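You operate a simulated robot arm through the tools that you are given. There is no shell and no other tool. Be economical: measure what you need, move in short steps, check, and stop when the job is done.

You are at the controls of a simulated robot arm. One attempt, no reset.

## Task
Put the 32 mm hose clip from the packing bench top on the shelf under the small wooden bench and the 25 mm hose clip on top of the blue cartridge. Take the grey filter and put it on the shelf under the steel table. Take the 11 lamp from the packing bench top and put it on the shelf under the pegs. Put the blue insert from the top of the grey bench on the brown card divider there. Count the job cards on the top of the grey bench, then put as many of the card sleeves from the top of the grey bench on the shelf under the wooden bench. Take the white filter from the shelf under the grey bench and leave it on the top of the grey bench. Put the blue bin on the top of the wooden bench away on the top shelf of the trolley. Put the red bin on the shelf under the wooden bench away on the top of the crate table. Put the red cap on top of the green pad. Do these in any order. Set down upright: lamp, red cap.

It is judged by the outcome, as a careful person would: the job done as asked, and still so three seconds after it is handed in. It fails if anything else is knocked over, pushed out of place, dropped, spilled or broken. Lids that push on must go on centred and level and be pressed home; caps that screw on are set level and turned clockwise until they are tight.

## Robot
A 7-joint arm with a two-finger parallel gripper on a trunk, on a base that drives. Base frame: it is fixed to the floor where the robot stands at the start and does not move with it; the origin is under the middle of the robot, x ahead of it, y to its left, z up. Readings come in m, rad, newtons and seconds.
With the tool pointing down near the work surface it reaches from about 0.1 to 0.74 m from the robot's upright axis, wherever it stands. Its first joint turns from -2.897 to 2.897 rad. Places, roughly: blue bin [-1, -7.25, 1]; blue cartridge (6x6x10 cm) [1.4, 0.3, 0.9]; blue insert [1.5, -5.25, 1]; card divider [1.5, -5.25, 1]; card sleeve [1.75, -4.25, 1]; green pad (10x6x4 cm) [-3.6, -0.8, 0.8]; grey filter [1.25, 0.5, 1]; hose clip [1.25, 0.25, 0.75]; job card [1.75, -5, 1]; lamp [1.25, 0.5, 1]; red bin [-0.75, -7, 0.5]; red cap (5x5x5 cm) [-5.2, -5.4, 0.6]; shelf under the pegs [1.4, -3.1, 0.9]; shelf under the small wooden bench [1.3, -0.9, 0.2]; shelf under the steel table [-1.7, -0.8, 0.3]; shelf under the wooden bench [-0.8, -7.1, 0.4]; top of the crate table [-5.6, 0.8, 0.9]; top of the grey bench [1.4, -5.2, 0.9]; top shelf of the trolley [-5, -7, 0.9]; white filter [1.25, -4.75, 0.25]. Payload 3.43 kg.
The tool frame sits at the grasp point between the pads (the TCP): z along the fingers, y along the line on which they close. The tips reach 0.03 m beyond it. The gripper opens to 0.094 m. The fingers are 0.028 m wide and 0.01 m thick; the gripper's body (0.05 by 0.096 m) begins 0.055 m behind the TCP.
Orientation is that of the tool frame in the base frame, as a unit quaternion [w, x, y, z]. With the fingers straight down and closing along the base's y, the tool's x points along the base's -x, its y along +y and its z along -z.

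## Interface
- The arm moves only by the tool play_rows. Its argument "plan" is text: rows parted by semicolons, each of 7 numbers parted by spaces: the turn, a rotation vector about the base's x, y, z in rad, then the shift along the base's x, y, z in m, then the closure, from 0 (fully open) to 1 (shut). In form: ax ay az x y z fingers; .... A call has 1 to 12 rows; each row shifts and turns the commanded pose from where the row before left it. Each row takes 0.2 s and may step no farther than 0.05 m and 0.15 rad from the row before; otherwise, or with a gripper value out of range, the whole call is refused. Where a pose cannot be reached the arm comes as near as it can. A force on the tool above 40 N (or 10 N above the force at the start of the call, whichever is more), or a blocked arm, ends the call early, and 0.2 s more pass. The fingers move at their own pace (about 0.045 m/s each) and stop on an object; they squeeze with about 28 N. The grip force told is the motor's: it shows also when the fingers shut on nothing. Time passes only in rows, and 0.2 s behind the last, so rows that do not move let the fingers close. The reply holds the time, the measured pose of the TCP, the force on the tool along the base axes, the opening and the grip force, in the units named above and with some noise, with the torque about the TCP (base axes, N m) and any sound that the robot's microphone picked up.
- Cameras (640 x 400 px; columns grow to the right, rows downward): "scene" is now at [0.525, 0.1955, 1.245]; the picture's right is [-0.02, -1.00, 0.00], its down [-0.63, 0.01, -0.77] and it looks along [0.77, -0.01, -0.63] (base axes); focal length 258 px, centre (320, 200). "wrist" rides on the gripper at [0.076, 0.014, -0.102] in the tool frame; the picture's right is [-0.18, 0.98, 0.00], its down [-0.75, -0.14, -0.64] and it looks along [-0.63, -0.12, 0.77] (tool axes); focal length 243 px, centre (320, 200). There is no depth. A picture from a camera that has moved, and an enlarged one, comes with that camera's place and axes in the base frame and with its lens. The place of the scene camera against the robot may be out by one fixed shift of up to 0.012 m in any direction.
- get_image(camera): a new picture of that camera. No time passes.
- lift_body(by): slides the trunk up (or, below 0, down) by that many m; the arm and the scene camera ride with it, the base frame stays. It gives what a move gives, with no picture.
- steer(legs): drives the robot by 1 to 6 legs, each [ahead, left, turn to the left] in m, m and rad, along the robot's own axes; the way and the turn of a leg run together, so that a leg with both is an arc; at most 1.5 m and 3.142 rad a leg. The arm and the cameras ride along, it lands a little off, and it stops where it bumps. It gives what a move gives.
- pan_tilt(pan, tilt): turns the head with the scene camera to pan (to the left, within 1.798 rad either way) and tilt (down, from -0.506 to 1.204), counted from straight ahead of the robot. It gives what a move gives.
- zoom(camera, box): a new picture of the part [left, top, right, bottom] of that camera's present view, enlarged. No time passes.
- finish_job(): hands the job in; it is judged then, once.

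Work in short steps. Places have to be worked out from the pictures, the camera data and where the tool is seen: move nearer, look again, correct. Check each grasp and each placing, and mend what went wrong. You have 546 turns and 324 pictures in all, those below and enlarged ones among them. Open the gripper and draw the arm clear of the work before you hand the job in, unless the task says otherwise; then end with one line.

The tools are called after ">>>" by a JSON object that holds its "name" and its "arguments". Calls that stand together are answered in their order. play_rows: Moves the arm, as the interface text tells. Its arguments: {"type":"object","properties":{"plan":{"type":"string"}},"required":["plan"]} The other tools are called the same way: lift_body (by) slides the trunk up or down; steer (legs) drives the base; pan_tilt (pan, tilt) turns the head that bears the scene camera; get_image (camera) takes a picture; zoom (camera, box) takes an enlarged picture of a part of a camera's view; finish_job () hands the job in.

At the start:

```text
t: 0.0
eef_pos: [0.6094, 0.2349, 1.0714]
tool_rot: [0.001, -0.006, 0.996, -0.086]
force: [0.2, 0.0, -0.3]
moment: [0.02, 0.03, -0.02]
width: 0.0939
gripper_force: 0.0
trunk travel left (down, up): [-0.3, 0.31]
robot x, y, heading: [-0.0064, 0.0024, -0.002]
head pan, tilt: [-0.016, 0.688]
```

scene: 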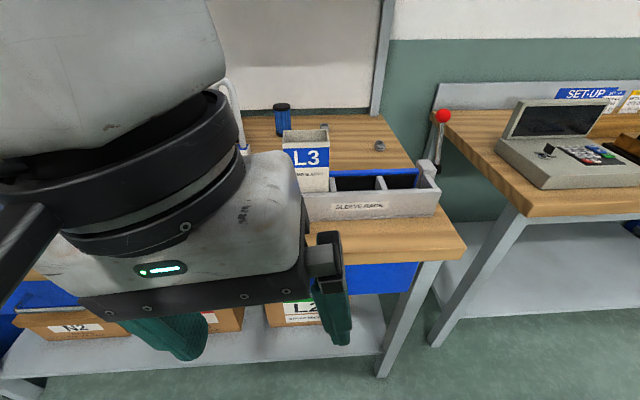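
wrist: 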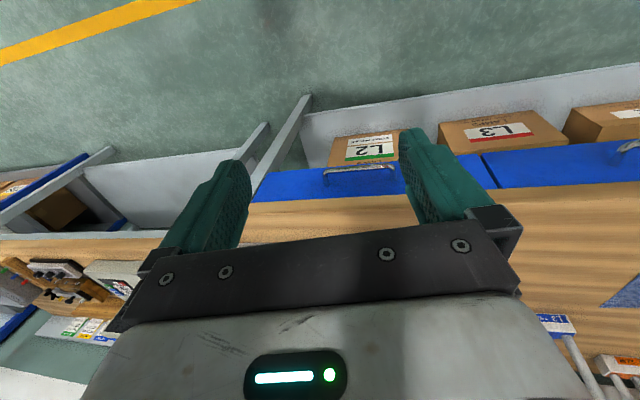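

The arm blocks part of the view of the packing bench. I'll pan the head to look over the left part of the bench first.

>>> {"name": "pan_tilt", "arguments": {"pan": 0.5, "tilt": 0.6}}

>>> {"name": "get_image", "arguments": {"camera": "scene"}}

```text
t: 0.9
eef_pos: [0.6095, 0.2348, 1.0721]
tool_rot: [0.001, -0.006, 0.996, -0.087]
force: [0.5, 0.2, 0.2]
moment: [0.02, 0.0, -0.01]
width: 0.0937
gripper_force: 0.0
trunk travel left (down, up): [-0.3, 0.31]
robot x, y, heading: [0.0017, -0.0014, -0.003]
head pan, tilt: [0.499, 0.6]
```

```text
321 pictures are left
camera scene: at [0.5172, 0.2391, 1.2525], right [0.48, -0.88, 0.0], down [-0.5, -0.27, -0.82], along [0.72, 0.39, -0.57], focal length 258 px, centre (320, 200)
```

scene: 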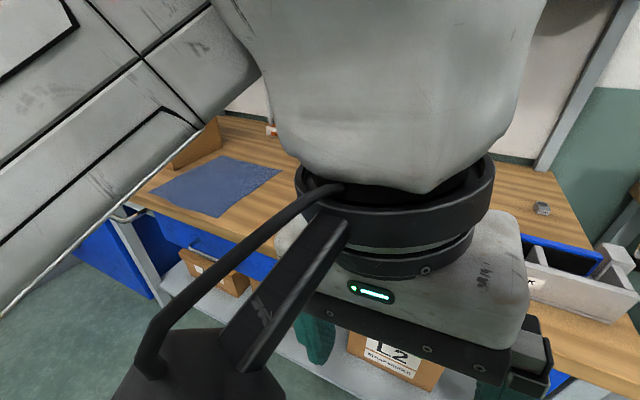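

The arm hides the bench, so I'll swing it to the right. The bench edge is around x≈0.84, so the space in front of it is free.

>>> {"name": "play_rows", "arguments": {"plan": "0 0 0 -0.01 -0.05 0.0 0;0 0 0 -0.01 -0.05 0.0 0;0 0 0 -0.01 -0.05 0.0 0;0 0 0 -0.01 -0.05 0.0 0;0 0 0 -0.01 -0.05 0.0 0;0 0 0 -0.01 -0.05 0.0 0;0 0 0 -0.01 -0.05 0.0 0;0 0 0 -0.01 -0.05 0.0 0;0 0 0 -0.01 -0.05 0.0 0;0 0 0 -0.01 -0.05 0.0 0;0 0 0 -0.01 -0.05 0.0 0;0 0 0 -0.01 -0.05 0.0 0"}}

>>> {"name": "pan_tilt", "arguments": {"pan": 0.35, "tilt": 0.6}}

>>> {"name": "get_image", "arguments": {"camera": "scene"}}

```text
refused: row 1 steps farther than a row can; nothing moved
```

```text
t: 1.6
eef_pos: [0.6103, 0.2343, 1.07]
tool_rot: [0.001, -0.007, 0.996, -0.087]
force: [0.2, 0.5, -0.4]
moment: [-0.02, -0.02, 0.02]
width: 0.094
gripper_force: 0.1
trunk travel left (down, up): [-0.3, 0.31]
robot x, y, heading: [0.0002, 0.0026, 0.001]
head pan, tilt: [0.351, 0.6]
```

```text
320 pictures are left
camera scene: at [0.5226, 0.2273, 1.2526], right [0.34, -0.94, 0.0], down [-0.53, -0.19, -0.82], along [0.77, 0.28, -0.57], focal length 258 px, centre (320, 200)
```

scene: 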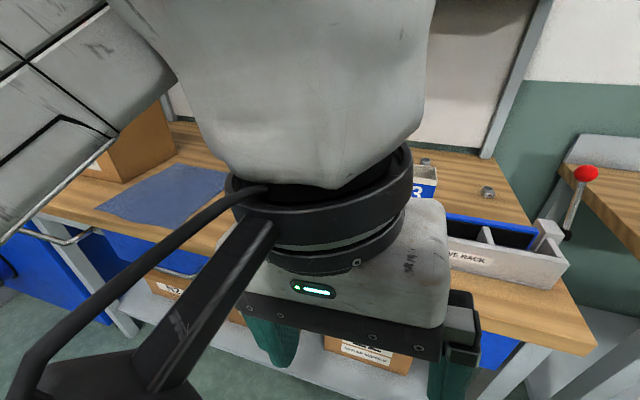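

The step was a little too long (norm over 0.05), so I'll use 0.045 m steps to the right.

>>> {"name": "play_rows", "arguments": {"plan": "0 0 0 -0.01 -0.045 0.0 0;0 0 0 -0.01 -0.045 0.0 0;0 0 0 -0.01 -0.045 0.0 0;0 0 0 -0.01 -0.045 0.0 0;0 0 0 -0.01 -0.045 0.0 0;0 0 0 -0.01 -0.045 0.0 0;0 0 0 -0.01 -0.045 0.0 0;0 0 0 -0.01 -0.045 0.0 0;0 0 0 -0.01 -0.045 0.0 0;0 0 0 -0.01 -0.045 0.0 0;0 0 0 -0.01 -0.045 0.0 0;0 0 0 -0.01 -0.045 0.0 0"}}

>>> {"name": "get_image", "arguments": {"camera": "scene"}}

```text
t: 3.1
eef_pos: [0.5452, -0.0496, 1.0584]
tool_rot: [-0.043, -0.022, 0.986, -0.158]
force: [0.2, -0.4, -0.7]
moment: [-0.01, 0.01, 0.0]
width: 0.0941
gripper_force: 0.1
trunk travel left (down, up): [-0.3, 0.31]
robot x, y, heading: [0.0011, 0.0007, 0.001]
head pan, tilt: [0.351, 0.6]
stopped in row 7: the arm was blocked; the commanded pose is now the measured one
```

```text
319 pictures are left
camera scene: at [0.5224, 0.2276, 1.2526], right [0.34, -0.94, 0.0], down [-0.53, -0.19, -0.82], along [0.77, 0.28, -0.57], focal length 258 px, centre (320, 200)
```

scene: 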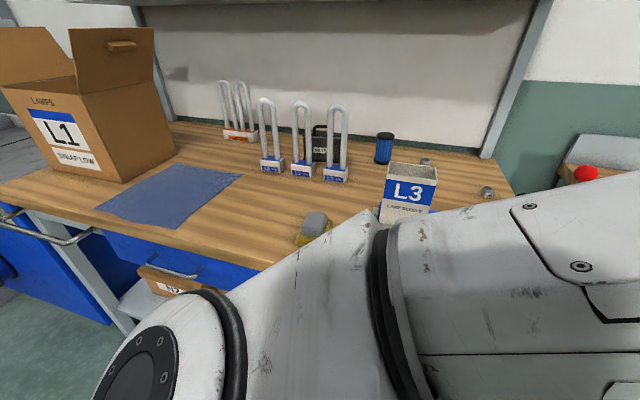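

The bench is visible now: four lamps, the L1 box, the blue cartridge, clips and more. I'll zoom on them.

>>> {"name": "zoom", "arguments": {"camera": "scene", "box": [200, 70, 360, 190]}}

>>> {"name": "zoom", "arguments": {"camera": "scene", "box": [280, 110, 520, 260]}}

```text
3.33 times, centred on (280, 130) of scene
camera zoom: at [0.5224, 0.2276, 1.2526], right [0.34, -0.94, 0.0], down [-0.53, -0.19, -0.82], along [0.77, 0.28, -0.57], focal length 862 px, centre (453, 433)
```

zoom: 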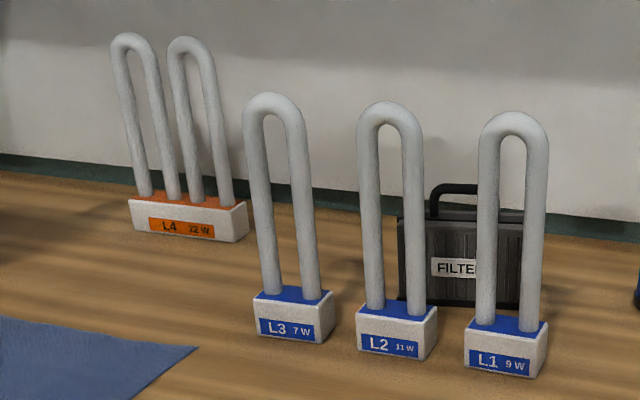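

```text
2.67 times, centred on (400, 185) of scene
camera zoom: at [0.5224, 0.2276, 1.2526], right [0.34, -0.94, 0.0], down [-0.53, -0.19, -0.82], along [0.77, 0.28, -0.57], focal length 690 px, centre (107, 240)
```

zoom: 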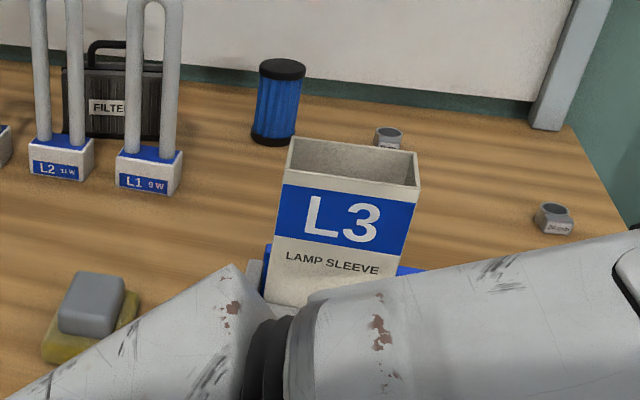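

L2 reads 11 W, so that's the lamp to move. Next I'll zoom in on the two clips to read their sizes.

>>> {"name": "zoom", "arguments": {"camera": "scene", "box": [410, 150, 442, 170]}}

>>> {"name": "zoom", "arguments": {"camera": "scene", "box": [470, 178, 508, 204]}}

```text
16.00 times, centred on (426, 160) of scene
camera zoom: at [0.5224, 0.2276, 1.2526], right [0.34, -0.94, 0.0], down [-0.53, -0.19, -0.82], along [0.77, 0.28, -0.57], focal length 4137 px, centre (-1376, 840)
```

zoom: 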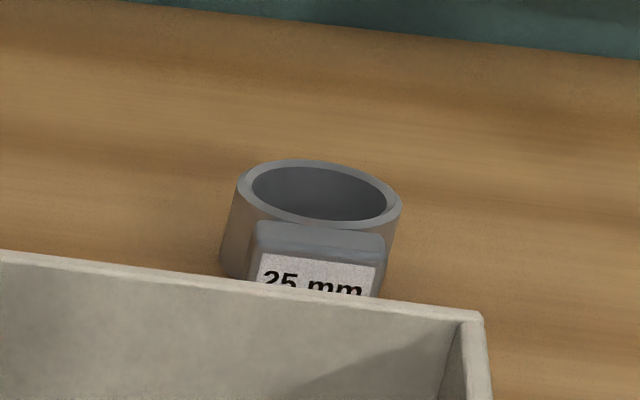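

```text
15.38 times, centred on (489, 191) of scene
camera zoom: at [0.5224, 0.2276, 1.2526], right [0.34, -0.94, 0.0], down [-0.53, -0.19, -0.82], along [0.77, 0.28, -0.57], focal length 3978 px, centre (-2280, 338)
```

zoom: 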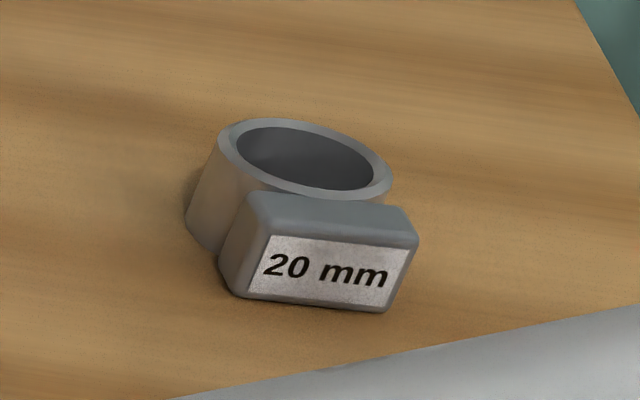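

The 25 mm clip is behind the L3 sleeve and the 20 mm clip is at the right. The 32 mm clip is still missing, so I'll look to the left and retract the arm toward the robot's right.

>>> {"name": "play_rows", "arguments": {"plan": "0 0 -0.1 -0.03 -0.03 0.0 0;0 0 -0.1 -0.03 -0.03 0.0 0;0 0 -0.1 -0.03 -0.03 0.0 0;0 0 -0.1 -0.03 -0.03 0.0 0;0 0 -0.1 -0.03 -0.03 0.0 0;0 0 -0.1 -0.03 -0.03 0.0 0;0 0 -0.1 -0.03 -0.03 0.0 0;0 0 -0.1 -0.03 -0.03 0.0 0"}}

>>> {"name": "pan_tilt", "arguments": {"pan": 0.1, "tilt": 0.6}}

>>> {"name": "get_image", "arguments": {"camera": "scene"}}

```text
t: 5.0
eef_pos: [0.3049, -0.2882, 1.0584]
tool_rot: [-0.101, 0.364, 0.917, -0.129]
force: [0.2, 0.5, 0.7]
moment: [0.0, 0.0, -0.01]
width: 0.094
gripper_force: 0.0
trunk travel left (down, up): [-0.3, 0.31]
robot x, y, heading: [0.0024, -0.0018, 0.0]
head pan, tilt: [0.351, 0.6]
```

```text
t: 5.7
eef_pos: [0.3051, -0.2897, 1.0584]
tool_rot: [-0.102, 0.363, 0.917, -0.128]
force: [0.6, 0.3, -0.1]
moment: [-0.03, -0.01, 0.02]
width: 0.0938
gripper_force: 0.1
trunk travel left (down, up): [-0.3, 0.31]
robot x, y, heading: [0.0024, -0.0013, -0.001]
head pan, tilt: [0.099, 0.6]
```

```text
314 pictures are left
camera scene: at [0.5275, 0.2055, 1.2526], right [0.1, -0.99, 0.0], down [-0.56, -0.06, -0.82], along [0.82, 0.08, -0.57], focal length 258 px, centre (320, 200)
```

scene: 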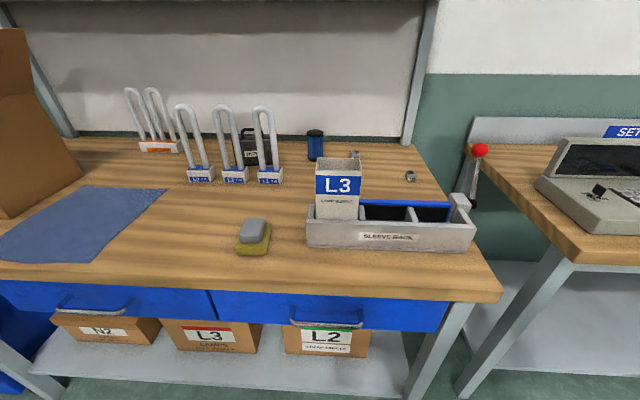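

A clear view now. I'll raise the trunk for a higher look to find the 32 mm clip.

>>> {"name": "lift_body", "arguments": {"by": 0.3}}

>>> {"name": "get_image", "arguments": {"camera": "scene"}}

```text
t: 8.7
eef_pos: [0.3038, -0.2893, 1.3577]
tool_rot: [-0.102, 0.364, 0.917, -0.128]
force: [0.1, -0.2, -0.6]
moment: [-0.02, 0.04, 0.01]
width: 0.0939
gripper_force: 0.1
trunk travel left (down, up): [-0.6, 0.01]
robot x, y, heading: [0.0009, -0.0036, -0.002]
head pan, tilt: [0.099, 0.6]
```

```text
313 pictures are left
camera scene: at [0.5276, 0.2054, 1.5525], right [0.1, -1.0, 0.0], down [-0.56, -0.06, -0.82], along [0.82, 0.08, -0.57], focal length 258 px, centre (320, 200)
```

scene: 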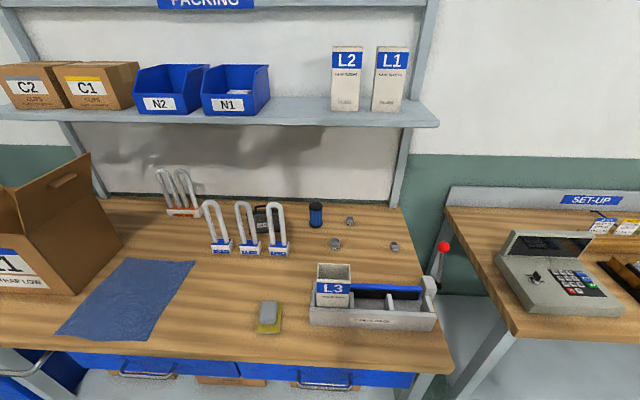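

A third clip now shows at (335,243). Zooming on it.

>>> {"name": "zoom", "arguments": {"camera": "scene", "box": [320, 205, 410, 261]}}

>>> {"name": "zoom", "arguments": {"camera": "scene", "box": [200, 190, 340, 280]}}

```text
7.11 times, centred on (365, 233) of scene
camera zoom: at [0.5276, 0.2054, 1.5525], right [0.1, -1.0, 0.0], down [-0.56, -0.06, -0.82], along [0.82, 0.08, -0.57], focal length 1839 px, centre (0, -35)
```

zoom: 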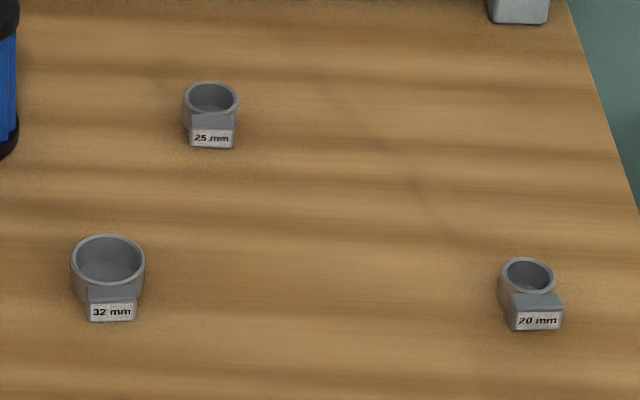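

```text
4.44 times, centred on (270, 235) of scene
camera zoom: at [0.5276, 0.2054, 1.5525], right [0.1, -1.0, 0.0], down [-0.56, -0.06, -0.82], along [0.82, 0.08, -0.57], focal length 1149 px, centre (542, 44)
```

zoom: 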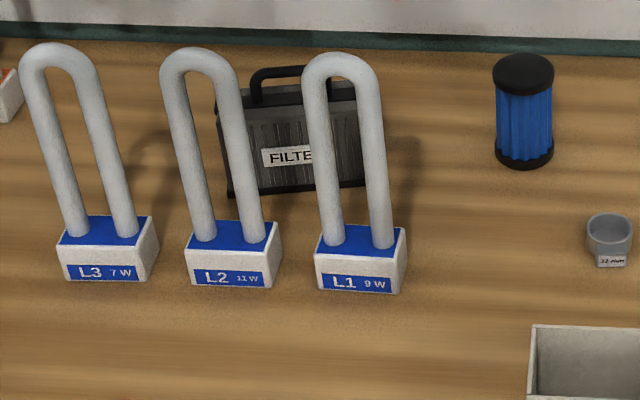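

Now I have 25/32/20 mm identified; table top is about z≈0.85. I'll check the robot's own front and the floor space before driving closer.

>>> {"name": "pan_tilt", "arguments": {"pan": 0.0, "tilt": 1.2}}

>>> {"name": "get_image", "arguments": {"camera": "scene"}}

>>> {"name": "get_image", "arguments": {"camera": "wrist"}}

```text
t: 9.7
eef_pos: [0.3045, -0.2893, 1.3584]
tool_rot: [-0.101, 0.364, 0.917, -0.128]
force: [-0.3, 0.1, 1.0]
moment: [0.04, 0.03, 0.0]
width: 0.094
gripper_force: 0.0
trunk travel left (down, up): [-0.6, 0.01]
robot x, y, heading: [0.0008, 0.0034, -0.006]
head pan, tilt: [0.0, 1.201]
```

```text
310 pictures are left
camera scene: at [0.4956, 0.1967, 1.508], right [0.0, -1.0, 0.0], down [-0.93, 0.0, -0.36], along [0.36, 0.0, -0.93], focal length 258 px, centre (320, 200)
```

scene: 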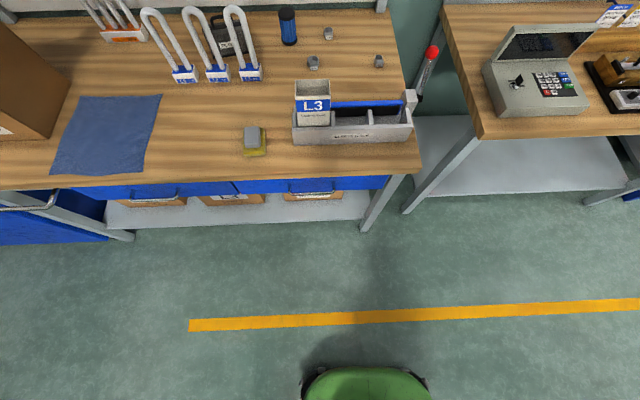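

```text
309 pictures are left
camera wrist: at [0.2873, -0.2102, 1.458], right [0.76, 0.56, -0.32], down [0.63, -0.52, 0.58], along [0.16, -0.64, -0.75], focal length 243 px, centre (320, 200)
```

wrist: 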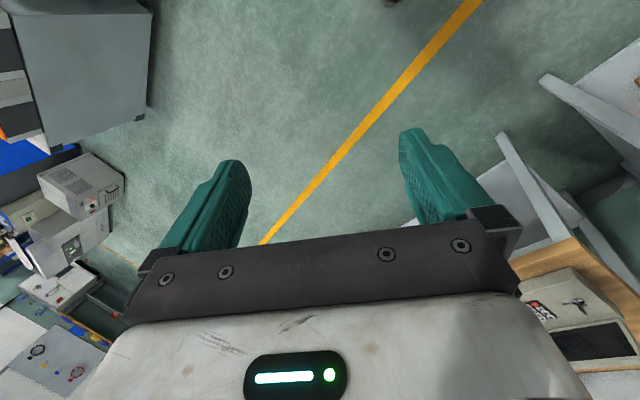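

The base front is about 0.25 m ahead of the axis and the bench edge is at x≈0.85. I'll drive ahead 0.5 m and left 0.15 m, then look.

>>> {"name": "steer", "arguments": {"legs": [[0.5, 0.15, 0]]}}

>>> {"name": "pan_tilt", "arguments": {"pan": 0.0, "tilt": 0.7}}

>>> {"name": "get_image", "arguments": {"camera": "scene"}}

```text
t: 12.8
eef_pos: [0.8046, -0.1401, 1.3584]
tool_rot: [-0.102, 0.365, 0.917, -0.128]
force: [-0.6, 0.6, -0.6]
moment: [0.0, -0.03, -0.04]
width: 0.0943
gripper_force: 0.0
trunk travel left (down, up): [-0.6, 0.01]
robot x, y, heading: [0.5021, 0.1492, -0.003]
head pan, tilt: [0.0, 1.201]
```

```text
t: 13.7
eef_pos: [0.8047, -0.1394, 1.3584]
tool_rot: [-0.102, 0.364, 0.917, -0.127]
force: [0.0, 0.5, 0.5]
moment: [0.02, -0.01, 0.01]
width: 0.0938
gripper_force: 0.1
trunk travel left (down, up): [-0.6, 0.01]
robot x, y, heading: [0.5023, 0.1491, -0.005]
head pan, tilt: [0.0, 0.7]
```

```text
308 pictures are left
camera scene: at [1.026, 0.3457, 1.5439], right [0.0, -1.0, 0.0], down [-0.64, 0.0, -0.76], along [0.76, 0.0, -0.64], focal length 258 px, centre (320, 200)
```

scene: 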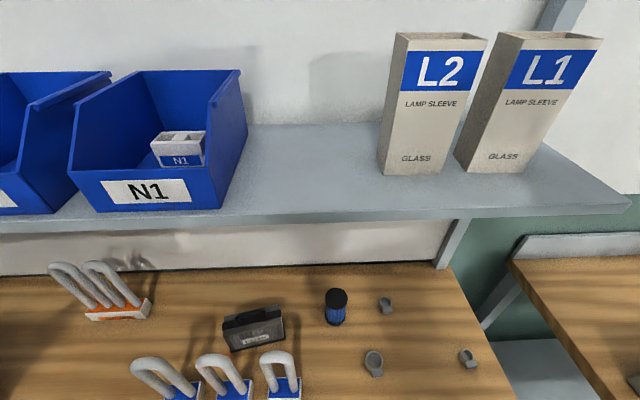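

The wall shelf's front edge is at about x≈1.26, z≈1.30, so I must work under it. I'll drive 0.1 m further and lower the trunk by 0.3 so that the arm works beneath the shelf.

>>> {"name": "steer", "arguments": {"legs": [[0.08, 0.0, 0]]}}

>>> {"name": "lift_body", "arguments": {"by": -0.25}}

>>> {"name": "get_image", "arguments": {"camera": "scene"}}

>>> {"name": "get_image", "arguments": {"camera": "wrist"}}

```text
t: 14.8
eef_pos: [0.8858, -0.1402, 1.3579]
tool_rot: [-0.102, 0.365, 0.917, -0.127]
force: [0.0, -0.3, -0.1]
moment: [-0.02, 0.03, -0.01]
width: 0.094
gripper_force: 0.1
trunk travel left (down, up): [-0.6, 0.01]
robot x, y, heading: [0.5823, 0.1487, 0.001]
head pan, tilt: [0.0, 0.7]
```

```text
t: 17.3
eef_pos: [0.8699, -0.1537, 1.1072]
tool_rot: [-0.103, 0.374, 0.914, -0.119]
force: [4.6, -0.1, 1.5]
moment: [-0.07, 0.32, -0.07]
width: 0.0938
gripper_force: 0.1
trunk travel left (down, up): [-0.35, 0.26]
robot x, y, heading: [0.5825, 0.1538, -0.009]
head pan, tilt: [0.0, 0.7]
```

```text
307 pictures are left
camera scene: at [1.0868, 0.3144, 1.3075], right [-0.01, -1.0, -0.02], down [-0.63, 0.02, -0.78], along [0.78, 0.01, -0.63], focal length 258 px, centre (320, 200)
```

scene: 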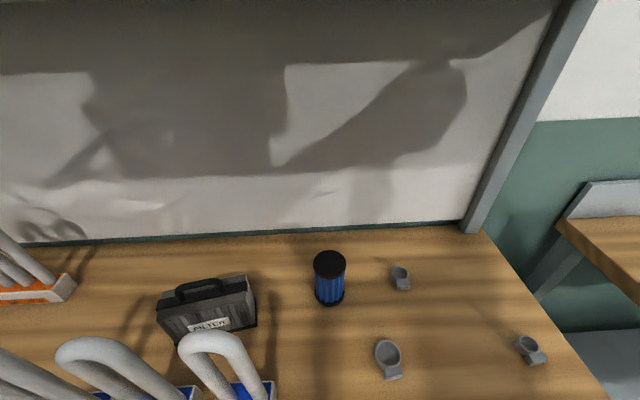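

```text
306 pictures are left
camera wrist: at [0.8528, -0.0755, 1.208], right [0.78, 0.55, -0.31], down [0.61, -0.54, 0.58], along [0.15, -0.64, -0.76], focal length 243 px, centre (320, 200)
```

wrist: 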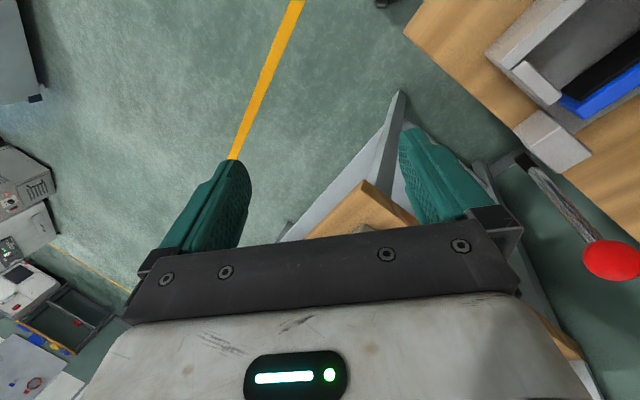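

The readings show a disturbance after lowering (force 4.6 N, camera tilted), so something is touching. I'll raise the trunk back up and check.

>>> {"name": "lift_body", "arguments": {"by": 0.15}}

>>> {"name": "pan_tilt", "arguments": {"pan": 0.0, "tilt": 0.5}}

>>> {"name": "get_image", "arguments": {"camera": "scene"}}

```text
t: 19.1
eef_pos: [0.8811, -0.1541, 1.2622]
tool_rot: [-0.092, 0.349, 0.924, -0.127]
force: [0.5, 0.5, -0.7]
moment: [0.02, 0.1, 0.0]
width: 0.0939
gripper_force: 0.1
trunk travel left (down, up): [-0.5, 0.11]
robot x, y, heading: [0.5818, 0.1266, 0.038]
head pan, tilt: [0.0, 0.7]
```

```text
t: 19.8
eef_pos: [0.9158, -0.1449, 1.255]
tool_rot: [-0.112, 0.358, 0.918, -0.131]
force: [0.2, -0.4, 0.3]
moment: [0.05, 0.04, 0.01]
width: 0.094
gripper_force: 0.1
trunk travel left (down, up): [-0.5, 0.11]
robot x, y, heading: [0.5878, 0.1446, -0.0]
head pan, tilt: [0.0, 0.499]
```

```text
305 pictures are left
camera scene: at [1.1528, 0.3436, 1.45], right [0.0, -1.0, 0.0], down [-0.5, 0.0, -0.86], along [0.86, 0.0, -0.5], focal length 258 px, centre (320, 200)
```

scene: 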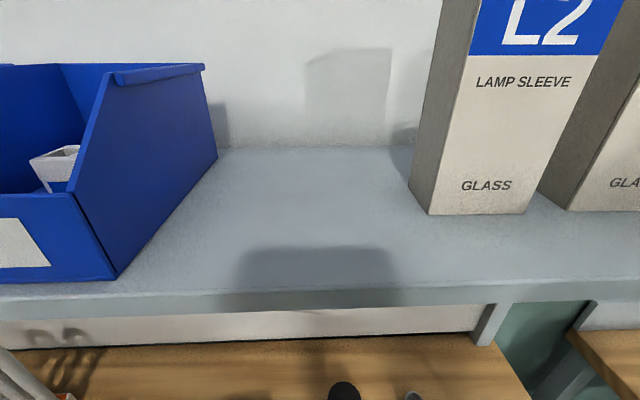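

Readings have recovered. I need to know what touched, so I'll look toward the arm on the right.

>>> {"name": "pan_tilt", "arguments": {"pan": -1.0, "tilt": 0.8}}

>>> {"name": "get_image", "arguments": {"camera": "scene"}}

>>> {"name": "pan_tilt", "arguments": {"pan": -1.79, "tilt": 0.5}}

>>> {"name": "get_image", "arguments": {"camera": "scene"}}

```text
t: 21.1
eef_pos: [0.8823, -0.1242, 1.2611]
tool_rot: [-0.099, 0.362, 0.918, -0.13]
force: [-1.9, 0.9, 0.8]
moment: [-0.05, -0.17, 0.06]
width: 0.0941
gripper_force: 0.0
trunk travel left (down, up): [-0.5, 0.11]
robot x, y, heading: [0.5772, 0.1557, 0.001]
head pan, tilt: [-1.0, 0.799]
```

```text
304 pictures are left
camera scene: at [1.0592, 0.2952, 1.4361], right [-0.84, -0.54, 0.0], down [-0.39, 0.6, -0.7], along [0.38, -0.59, -0.71], focal length 258 px, centre (320, 200)
```

scene: 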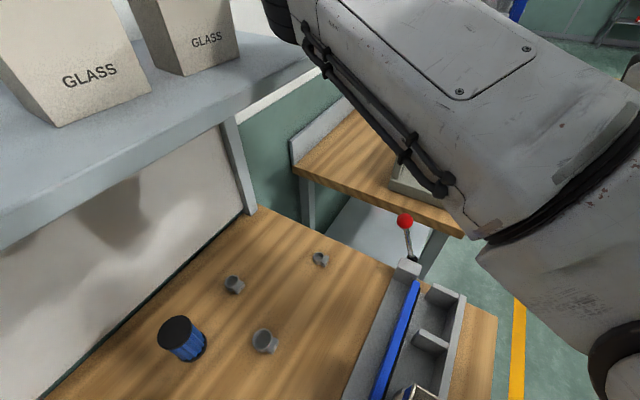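

```text
t: 22.2
eef_pos: [0.8847, -0.1401, 1.2584]
tool_rot: [-0.102, 0.366, 0.916, -0.127]
force: [0.0, 0.3, 1.1]
moment: [-0.05, 0.02, 0.01]
width: 0.094
gripper_force: 0.1
trunk travel left (down, up): [-0.5, 0.11]
robot x, y, heading: [0.5828, 0.1482, 0.002]
head pan, tilt: [-1.791, 0.499]
```

```text
303 pictures are left
camera scene: at [1.0013, 0.2568, 1.4617], right [-0.98, 0.22, 0.0], down [0.1, 0.47, -0.88], along [-0.19, -0.86, -0.48], focal length 258 px, centre (320, 200)
```

scene: 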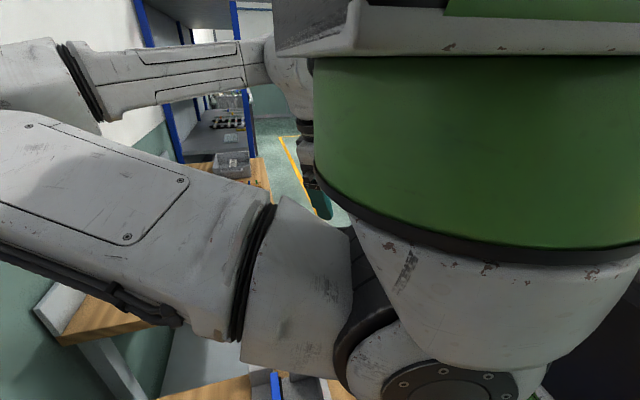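

The elbow sticks out forward in this folded pose, and it was the part touching the shelf edge (nothing fell). I'll back off, then unfold the arm forward with the tool vertical.

>>> {"name": "steer", "arguments": {"legs": [[-0.4, 0.0, 0]]}}

>>> {"name": "play_rows", "arguments": {"plan": "0.026 -0.021 0.075 0.025 0.034 0 0;0.026 -0.021 0.075 0.025 0.034 0 0;0.026 -0.021 0.075 0.025 0.034 0 0;0.026 -0.021 0.075 0.025 0.034 0 0;0.026 -0.021 0.075 0.025 0.034 0 0;0.026 -0.021 0.075 0.025 0.034 0 0;0.026 -0.021 0.075 0.025 0.034 0 0;0.026 -0.021 0.075 0.025 0.034 0 0;0.026 -0.021 0.075 0.025 0.034 0 0;0.026 -0.021 0.075 0.025 0.034 0 0"}}

>>> {"name": "pan_tilt", "arguments": {"pan": 0, "tilt": 0.7}}

>>> {"name": "get_image", "arguments": {"camera": "scene"}}

```text
t: 24.7
eef_pos: [0.4841, -0.1392, 1.2583]
tool_rot: [-0.102, 0.364, 0.917, -0.127]
force: [-0.1, 0.1, 0.4]
moment: [0.02, 0.0, 0.01]
width: 0.0941
gripper_force: 0.1
trunk travel left (down, up): [-0.5, 0.11]
robot x, y, heading: [0.1782, 0.1504, 0.001]
head pan, tilt: [-1.791, 0.499]
```

```text
t: 25.8
eef_pos: [0.5891, -0.0013, 1.26]
tool_rot: [-0.061, 0.189, 0.976, -0.085]
force: [7.2, -13.8, -5.3]
moment: [1.13, 0.55, 0.17]
width: 0.0939
gripper_force: 0.0
out of reach, approached as far as the arm can: row 5
trunk travel left (down, up): [-0.5, 0.11]
robot x, y, heading: [0.1803, 0.1525, 0.002]
head pan, tilt: [-1.791, 0.499]
stopped in row 5: the force on the tool passed its limit at 201 N (the readings are from after the stop); the commanded pose is now the measured one
```

```text
t: 27.6
eef_pos: [0.5884, -0.0008, 1.2591]
tool_rot: [-0.061, 0.188, 0.976, -0.087]
force: [6.9, -39.0, -2.7]
moment: [4.39, 0.67, 1.77]
width: 0.0941
gripper_force: 0.0
trunk travel left (down, up): [-0.5, 0.11]
robot x, y, heading: [0.1816, 0.1505, 0.002]
head pan, tilt: [0.0, 0.7]
```

```text
302 pictures are left
camera scene: at [0.7049, 0.3466, 1.4439], right [0.0, -1.0, 0.0], down [-0.64, 0.0, -0.76], along [0.76, 0.0, -0.64], focal length 258 px, centre (320, 200)
```

scene: 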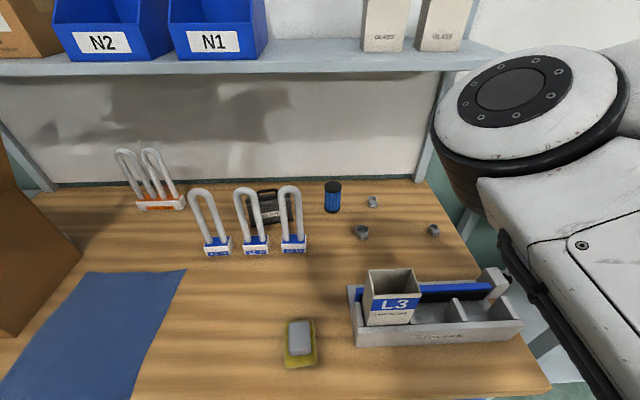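

The hand is pressing on the robot's own body (39 N sideways). I'll back it off right away and look along the arm.

>>> {"name": "play_rows", "arguments": {"plan": "0 0 0 -0.01 -0.03 0 0;0 0 0 -0.01 -0.03 0 0"}}

>>> {"name": "pan_tilt", "arguments": {"pan": -1.79, "tilt": 0.3}}

>>> {"name": "get_image", "arguments": {"camera": "scene"}}

>>> {"name": "pan_tilt", "arguments": {"pan": -1.4, "tilt": 1.2}}

>>> {"name": "get_image", "arguments": {"camera": "scene"}}

```text
t: 28.2
eef_pos: [0.5668, -0.0596, 1.2599]
tool_rot: [-0.061, 0.191, 0.976, -0.084]
force: [-0.8, 0.6, 0.6]
moment: [0.0, 0.0, -0.01]
width: 0.094
gripper_force: 0.2
trunk travel left (down, up): [-0.5, 0.11]
robot x, y, heading: [0.1806, 0.1522, -0.003]
head pan, tilt: [0.0, 0.7]
```

```text
t: 30.0
eef_pos: [0.5681, -0.0597, 1.2595]
tool_rot: [-0.061, 0.19, 0.976, -0.084]
force: [0.1, 0.4, 0.2]
moment: [0.02, -0.01, 0.0]
width: 0.0941
gripper_force: 0.0
trunk travel left (down, up): [-0.5, 0.11]
robot x, y, heading: [0.1805, 0.153, -0.0]
head pan, tilt: [-1.791, 0.3]
```

```text
301 pictures are left
camera scene: at [0.5996, 0.2555, 1.4801], right [-0.98, 0.22, 0.0], down [0.06, 0.29, -0.96], along [-0.21, -0.93, -0.3], focal length 258 px, centre (320, 200)
```

scene: 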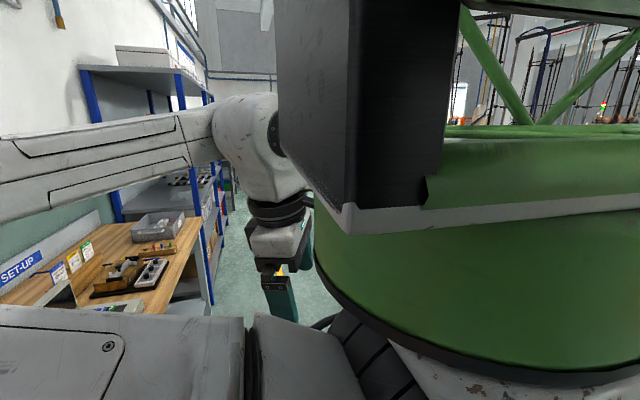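

```text
t: 31.2
eef_pos: [0.5692, -0.0608, 1.2591]
tool_rot: [-0.061, 0.19, 0.976, -0.084]
force: [1.1, -0.2, 0.0]
moment: [0.03, 0.0, 0.01]
width: 0.0938
gripper_force: 0.0
trunk travel left (down, up): [-0.5, 0.11]
robot x, y, heading: [0.1781, 0.1526, -0.001]
head pan, tilt: [-1.4, 1.201]
```

```text
300 pictures are left
camera scene: at [0.6294, 0.2915, 1.408], right [-0.99, -0.17, 0.0], down [-0.16, 0.92, -0.36], along [0.06, -0.36, -0.93], focal length 258 px, centre (320, 200)
```

scene: 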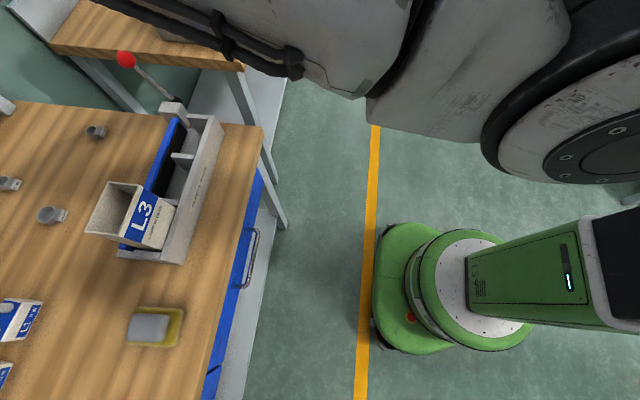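

Now I understand: the arm hangs from an overhung shoulder near the head, with the elbow pointing forward. I'll back off for room, then stretch the tool forward on the right side rather than across the shoulder.

>>> {"name": "steer", "arguments": {"legs": [[-0.35, 0.0, 0]]}}

>>> {"name": "play_rows", "arguments": {"plan": "0 0 0 0.04 0 0 0;0 0 0 0.04 0 0 0;0 0 0 0.04 0 0 0;0 0 0 0.04 0 0 0;0 0 0 0.04 0 0 0;0 0 0 0.04 0 0 0"}}

>>> {"name": "pan_tilt", "arguments": {"pan": -0.8, "tilt": 0.5}}

>>> {"name": "get_image", "arguments": {"camera": "scene"}}

```text
t: 33.5
eef_pos: [0.2156, -0.0609, 1.2589]
tool_rot: [-0.062, 0.191, 0.976, -0.084]
force: [0.5, -0.7, 0.5]
moment: [-0.05, 0.03, 0.03]
width: 0.0941
gripper_force: 0.0
trunk travel left (down, up): [-0.5, 0.11]
robot x, y, heading: [-0.1777, 0.1513, -0.002]
head pan, tilt: [-1.4, 1.201]
```

```text
t: 34.9
eef_pos: [0.455, -0.0606, 1.2582]
tool_rot: [-0.061, 0.191, 0.976, -0.084]
force: [1.9, -1.0, 0.1]
moment: [-0.05, -0.01, 0.03]
width: 0.0939
gripper_force: 0.0
trunk travel left (down, up): [-0.5, 0.11]
robot x, y, heading: [-0.1714, 0.1499, 0.003]
head pan, tilt: [-1.4, 1.201]
```

```text
t: 35.9
eef_pos: [0.4545, -0.0621, 1.2589]
tool_rot: [-0.062, 0.19, 0.976, -0.084]
force: [0.0, 0.2, 0.8]
moment: [-0.02, 0.03, 0.01]
width: 0.094
gripper_force: 0.0
trunk travel left (down, up): [-0.5, 0.11]
robot x, y, heading: [-0.1706, 0.1507, 0.002]
head pan, tilt: [-0.799, 0.499]
```

```text
299 pictures are left
camera scene: at [0.3307, 0.2812, 1.4616], right [-0.72, -0.7, 0.0], down [-0.33, 0.34, -0.88], along [0.61, -0.63, -0.48], focal length 258 px, centre (320, 200)
```

scene: 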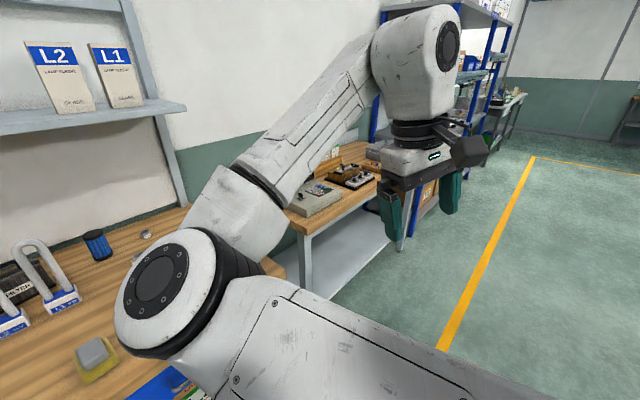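

The elbow is to the left and the forearm reaches right. In the free space before the bench I'll test lowering the hand to working height, to see where the elbow goes.

>>> {"name": "play_rows", "arguments": {"plan": "0 0 0 0 0.02 -0.04 0;0 0 0 0 0.02 -0.04 0;0 0 0 0 0.02 -0.04 0;0 0 0 0 0.02 -0.04 0;0 0 0 0 0.02 -0.04 0;0 0 0 0 0.02 -0.04 0;0 0 0 0 0.02 -0.04 0;0 0 0 0 0.02 -0.04 0"}}

>>> {"name": "get_image", "arguments": {"camera": "scene"}}

```text
t: 37.7
eef_pos: [0.4559, 0.0989, 0.9378]
tool_rot: [-0.062, 0.19, 0.976, -0.085]
force: [0.0, 0.8, 0.1]
moment: [0.04, 0.01, 0.05]
width: 0.0939
gripper_force: 0.1
trunk travel left (down, up): [-0.5, 0.11]
robot x, y, heading: [-0.1727, 0.1518, -0.0]
head pan, tilt: [-0.799, 0.499]
```

```text
298 pictures are left
camera scene: at [0.3308, 0.281, 1.4617], right [-0.72, -0.7, 0.0], down [-0.33, 0.34, -0.88], along [0.61, -0.63, -0.48], focal length 258 px, centre (320, 200)
```

scene: 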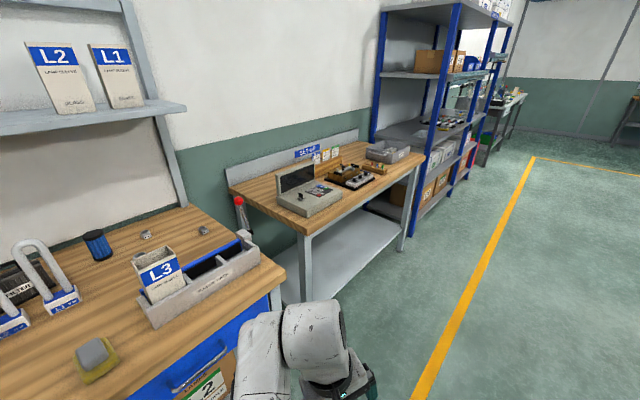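

Good: lowering works freely. Let me look down at the arm in this posture.

>>> {"name": "pan_tilt", "arguments": {"pan": -0.5, "tilt": 1.2}}

>>> {"name": "get_image", "arguments": {"camera": "scene"}}

```text
t: 38.8
eef_pos: [0.4552, 0.1, 0.9384]
tool_rot: [-0.061, 0.19, 0.976, -0.085]
force: [-0.3, -0.3, 0.2]
moment: [-0.03, -0.01, -0.03]
width: 0.094
gripper_force: 0.1
trunk travel left (down, up): [-0.5, 0.11]
robot x, y, heading: [-0.1708, 0.151, 0.002]
head pan, tilt: [-0.499, 1.201]
```

```text
297 pictures are left
camera scene: at [0.3164, 0.3197, 1.408], right [-0.48, -0.88, 0.0], down [-0.82, 0.45, -0.36], along [0.32, -0.17, -0.93], focal length 258 px, centre (320, 200)
```

scene: 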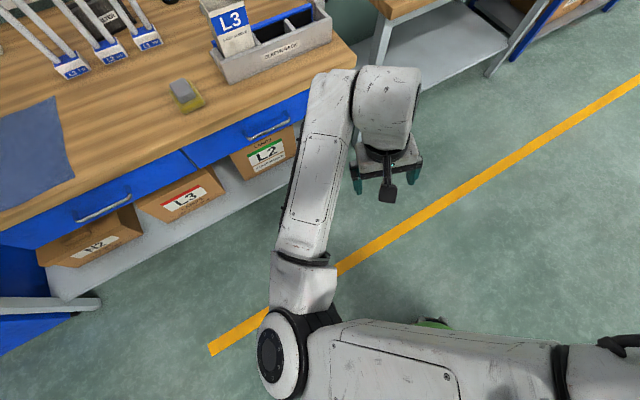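

In this posture the elbow hangs low on the left. With the trunk at its top and the arm nearly extended, it should ride higher. I'll raise the trunk and stretch forward to find the true reach.

>>> {"name": "lift_body", "arguments": {"by": 0.11}}

>>> {"name": "play_rows", "arguments": {"plan": "0 0 0 0.04 0.01 0 0;0 0 0 0.04 0.01 0 0;0 0 0 0.04 0.01 0 0;0 0 0 0.04 0 0 0;0 0 0 0.04 0 0 0;0 0 0 0.04 0 0 0;0 0 0 0.04 0 0 0;0 0 0 0.04 0 0 0"}}

>>> {"name": "get_image", "arguments": {"camera": "scene"}}

```text
t: 40.2
eef_pos: [0.4549, 0.0988, 1.0488]
tool_rot: [-0.062, 0.19, 0.976, -0.085]
force: [0.0, -0.5, 0.0]
moment: [0.01, -0.03, -0.01]
width: 0.0938
gripper_force: 0.1
trunk travel left (down, up): [-0.61, 0.0]
robot x, y, heading: [-0.1722, 0.1501, 0.004]
head pan, tilt: [-0.499, 1.201]
```

```text
t: 42.0
eef_pos: [0.7742, 0.1288, 1.0481]
tool_rot: [-0.061, 0.191, 0.976, -0.084]
force: [-0.1, -0.1, -0.3]
moment: [-0.02, -0.03, 0.03]
width: 0.0941
gripper_force: 0.1
trunk travel left (down, up): [-0.61, 0.0]
robot x, y, heading: [-0.1687, 0.1436, -0.001]
head pan, tilt: [-0.499, 1.201]
```

```text
296 pictures are left
camera scene: at [0.3165, 0.3198, 1.5179], right [-0.48, -0.88, 0.0], down [-0.82, 0.45, -0.36], along [0.32, -0.17, -0.93], focal length 258 px, centre (320, 200)
```

scene: 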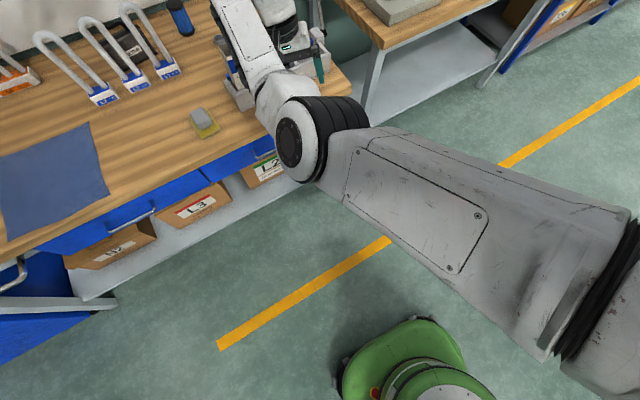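

The reach is much better than feared (about 0.95 m ahead of the base centre). I'll make the tool vertical here, then drive to x≈0.42, y≈0.10.

>>> {"name": "play_rows", "arguments": {"plan": "0.042 -0.031 0.096 0 0 0.01 0;0.042 -0.031 0.096 0 0 0.01 0;0.042 -0.031 0.096 0 0 0.01 0;0.042 -0.031 0.096 0 0 0.01 0"}}

>>> {"name": "pan_tilt", "arguments": {"pan": -0.1, "tilt": 0.9}}

>>> {"name": "steer", "arguments": {"legs": [[0.4, -0.05, 0]]}}

>>> {"name": "get_image", "arguments": {"camera": "scene"}}

>>> {"name": "get_image", "arguments": {"camera": "wrist"}}

```text
t: 43.0
eef_pos: [0.7755, 0.1298, 1.0889]
tool_rot: [0.001, -0.001, 1.0, -0.001]
force: [0.0, 0.0, 0.6]
moment: [0.0, 0.02, 0.01]
width: 0.0945
gripper_force: 0.0
trunk travel left (down, up): [-0.61, 0.0]
robot x, y, heading: [-0.1695, 0.1505, 0.002]
head pan, tilt: [-0.499, 1.201]
```

```text
t: 43.9
eef_pos: [0.7726, 0.1288, 1.0879]
tool_rot: [0.002, 0.0, 1.0, -0.001]
force: [0.3, -0.2, -0.4]
moment: [-0.01, 0.05, 0.01]
width: 0.094
gripper_force: 0.1
trunk travel left (down, up): [-0.61, 0.0]
robot x, y, heading: [-0.1748, 0.1507, -0.005]
head pan, tilt: [-0.099, 0.901]
```

```text
t: 46.4
eef_pos: [1.1752, 0.0838, 1.0888]
tool_rot: [0.001, -0.002, 1.0, -0.001]
force: [-0.4, 0.0, 0.4]
moment: [-0.03, 0.02, -0.03]
width: 0.0939
gripper_force: 0.0
trunk travel left (down, up): [-0.61, 0.0]
robot x, y, heading: [0.2274, 0.1002, 0.002]
head pan, tilt: [-0.099, 0.901]
```

```text
295 pictures are left
camera scene: at [0.7418, 0.292, 1.5377], right [-0.1, -1.0, 0.0], down [-0.78, 0.07, -0.62], along [0.62, -0.06, -0.78], focal length 258 px, centre (320, 200)
```

scene: 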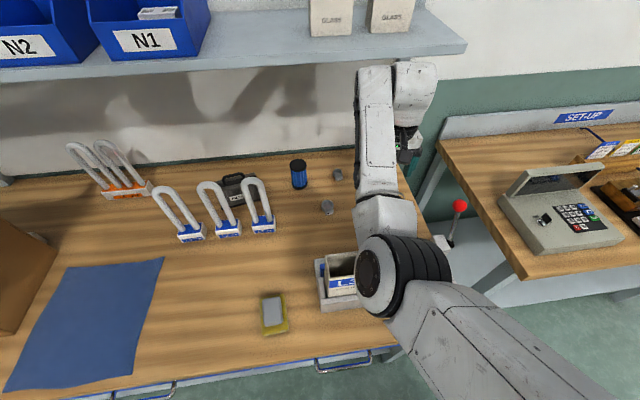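

```text
294 pictures are left
camera wrist: at [1.0978, 0.098, 1.1907], right [0.18, 0.98, 0.0], down [0.75, -0.14, 0.64], along [0.63, -0.12, -0.77], focal length 243 px, centre (320, 200)
```

wrist: 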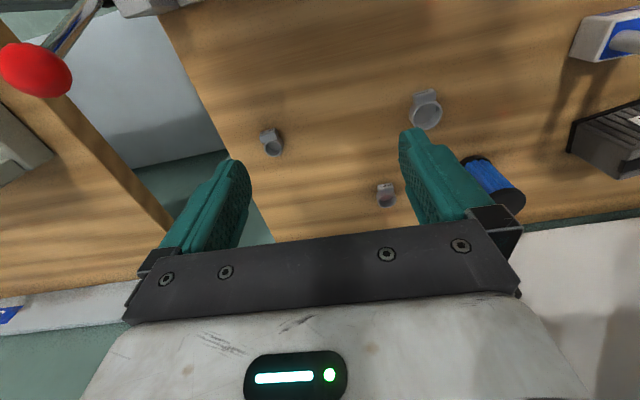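

Clips and cartridge located: 25 mm ≈(1.372,0.160), 32 mm ≈(1.234,0.213), cartridge ≈(1.347,0.305). I'll lower the hand to pass under the shelf and check the elbow against the L3 sleeve.

>>> {"name": "play_rows", "arguments": {"plan": "0 0 0 0 0.0 -0.03 0;0 0 0 0 0.0 -0.03 0;0 0 0 0 0 -0.03 0;0 0 0 0 0 -0.03 0"}}

>>> {"name": "get_image", "arguments": {"camera": "scene"}}

```text
t: 47.4
eef_pos: [1.1757, 0.085, 0.9687]
tool_rot: [0.001, -0.002, 1.0, 0.0]
force: [0.1, -0.2, 0.0]
moment: [-0.01, 0.0, 0.01]
width: 0.0938
gripper_force: 0.1
trunk travel left (down, up): [-0.61, 0.0]
robot x, y, heading: [0.2293, 0.1018, 0.004]
head pan, tilt: [-0.099, 0.901]
```

```text
293 pictures are left
camera scene: at [0.7418, 0.292, 1.5378], right [-0.1, -1.0, 0.0], down [-0.78, 0.07, -0.62], along [0.62, -0.06, -0.78], focal length 258 px, centre (320, 200)
```

scene: 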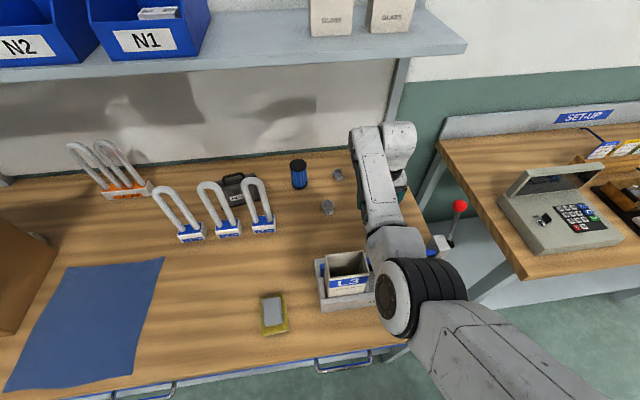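

The elbow rides right of the L3 sleeve. I'll drive ahead 0.15 and right 0.05, keeping it clear, then look with the wrist camera.

>>> {"name": "steer", "arguments": {"legs": [[0.0, -0.05, 0], [0.13, 0.0, 0]]}}

>>> {"name": "get_image", "arguments": {"camera": "scene"}}

>>> {"name": "get_image", "arguments": {"camera": "wrist"}}

```text
t: 49.2
eef_pos: [1.3072, 0.0359, 0.9692]
tool_rot: [0.0, -0.003, 1.0, -0.001]
force: [0.4, -0.7, -0.2]
moment: [0.0, 0.01, -0.02]
width: 0.0944
gripper_force: 0.0
trunk travel left (down, up): [-0.61, 0.0]
robot x, y, heading: [0.3566, 0.0521, 0.006]
head pan, tilt: [-0.099, 0.901]
```

```text
292 pictures are left
camera scene: at [0.8729, 0.243, 1.5377], right [-0.09, -1.0, 0.0], down [-0.78, 0.07, -0.62], along [0.62, -0.06, -0.78], focal length 258 px, centre (320, 200)
```

scene: 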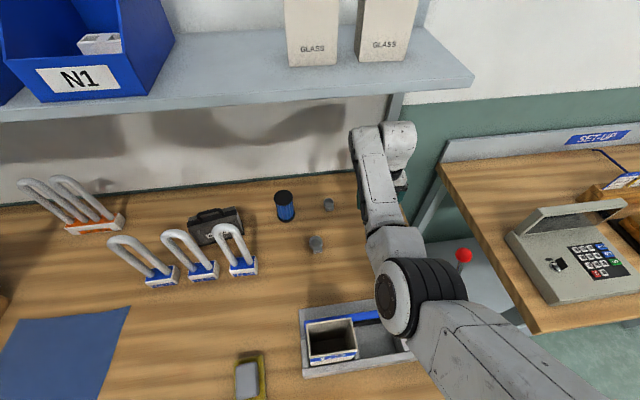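

```text
291 pictures are left
camera wrist: at [1.2293, 0.0497, 1.0709], right [0.18, 0.98, 0.0], down [0.75, -0.14, 0.64], along [0.63, -0.12, -0.77], focal length 243 px, centre (320, 200)
```

wrist: 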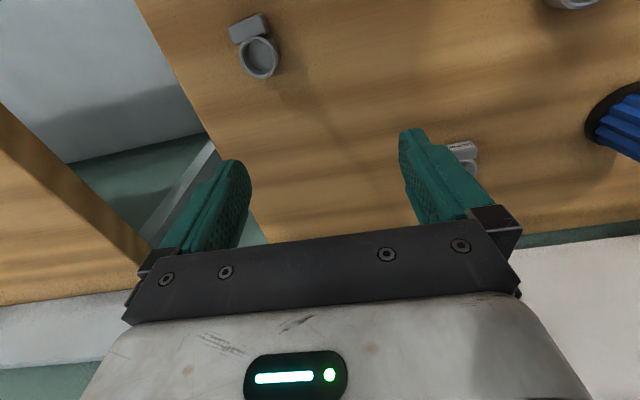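

Everything is clear. I'll move the open hand left and ahead to above the 25 mm clip, still at z≈0.97.

>>> {"name": "play_rows", "arguments": {"plan": "0 0 0 0.006 0.03 0 0;0 0 0 0.006 0.03 0 0;0 0 0 0.006 0.03 0 0;0 0 0 0.006 0.03 0 0"}}

>>> {"name": "get_image", "arguments": {"camera": "wrist"}}

>>> {"name": "get_image", "arguments": {"camera": "scene"}}

```text
t: 50.2
eef_pos: [1.3309, 0.1558, 0.97]
tool_rot: [0.0, -0.003, 1.0, -0.001]
force: [-0.3, 0.2, -0.4]
moment: [0.03, 0.02, -0.01]
width: 0.0941
gripper_force: 0.1
trunk travel left (down, up): [-0.61, 0.0]
robot x, y, heading: [0.3573, 0.0525, 0.007]
head pan, tilt: [-0.099, 0.901]
```

```text
290 pictures are left
camera wrist: at [1.2534, 0.17, 1.0709], right [0.18, 0.98, 0.0], down [0.75, -0.14, 0.64], along [0.63, -0.12, -0.77], focal length 243 px, centre (320, 200)
```

wrist: 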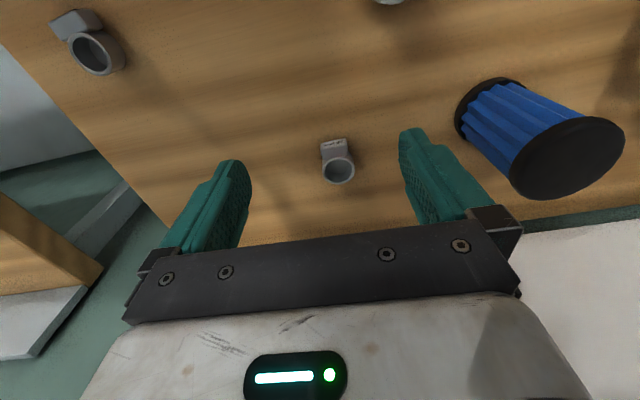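

```text
289 pictures are left
camera scene: at [0.873, 0.2428, 1.5377], right [-0.09, -1.0, 0.0], down [-0.78, 0.07, -0.62], along [0.62, -0.06, -0.78], focal length 258 px, centre (320, 200)
```

scene: 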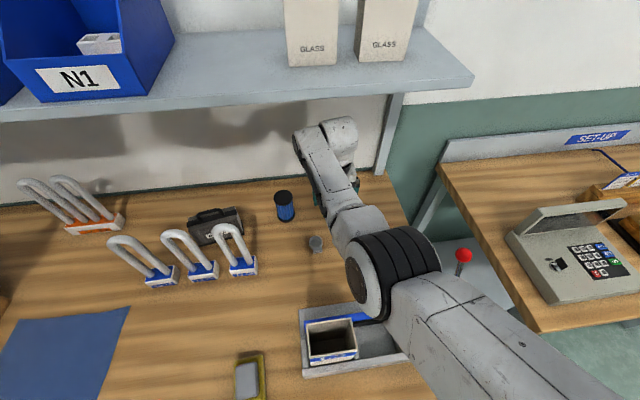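

The ring centre comes out at about (1.381, 0.164). I'll descend over it with fingers either side in y.

>>> {"name": "play_rows", "arguments": {"plan": "0 0 0 0.025 0.004 0 0;0 0 0 0.025 0.004 -0.01 0;0 0 0 0 0 -0.03 0;0 0 0 0 0 -0.03 0"}}

>>> {"name": "get_image", "arguments": {"camera": "wrist"}}

```text
t: 51.2
eef_pos: [1.359, 0.1604, 0.9765]
tool_rot: [0.013, -0.001, 1.0, 0.002]
force: [0.1, -0.5, -0.6]
moment: [-0.03, 0.05, 0.0]
width: 0.0943
gripper_force: 0.0
out of reach, approached as far as the arm can: row 1, 2, 3, 4
trunk travel left (down, up): [-0.61, 0.0]
robot x, y, heading: [0.3592, 0.0507, 0.005]
head pan, tilt: [-0.099, 0.901]
```

```text
288 pictures are left
camera wrist: at [1.2794, 0.1734, 1.0765], right [0.18, 0.98, 0.01], down [0.74, -0.14, 0.66], along [0.65, -0.11, -0.75], focal length 243 px, centre (320, 200)
```

wrist: 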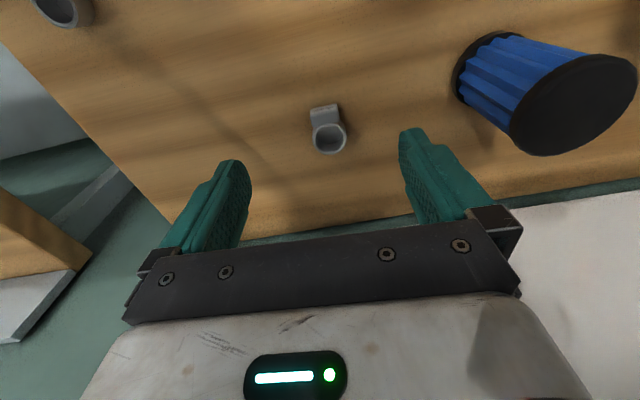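

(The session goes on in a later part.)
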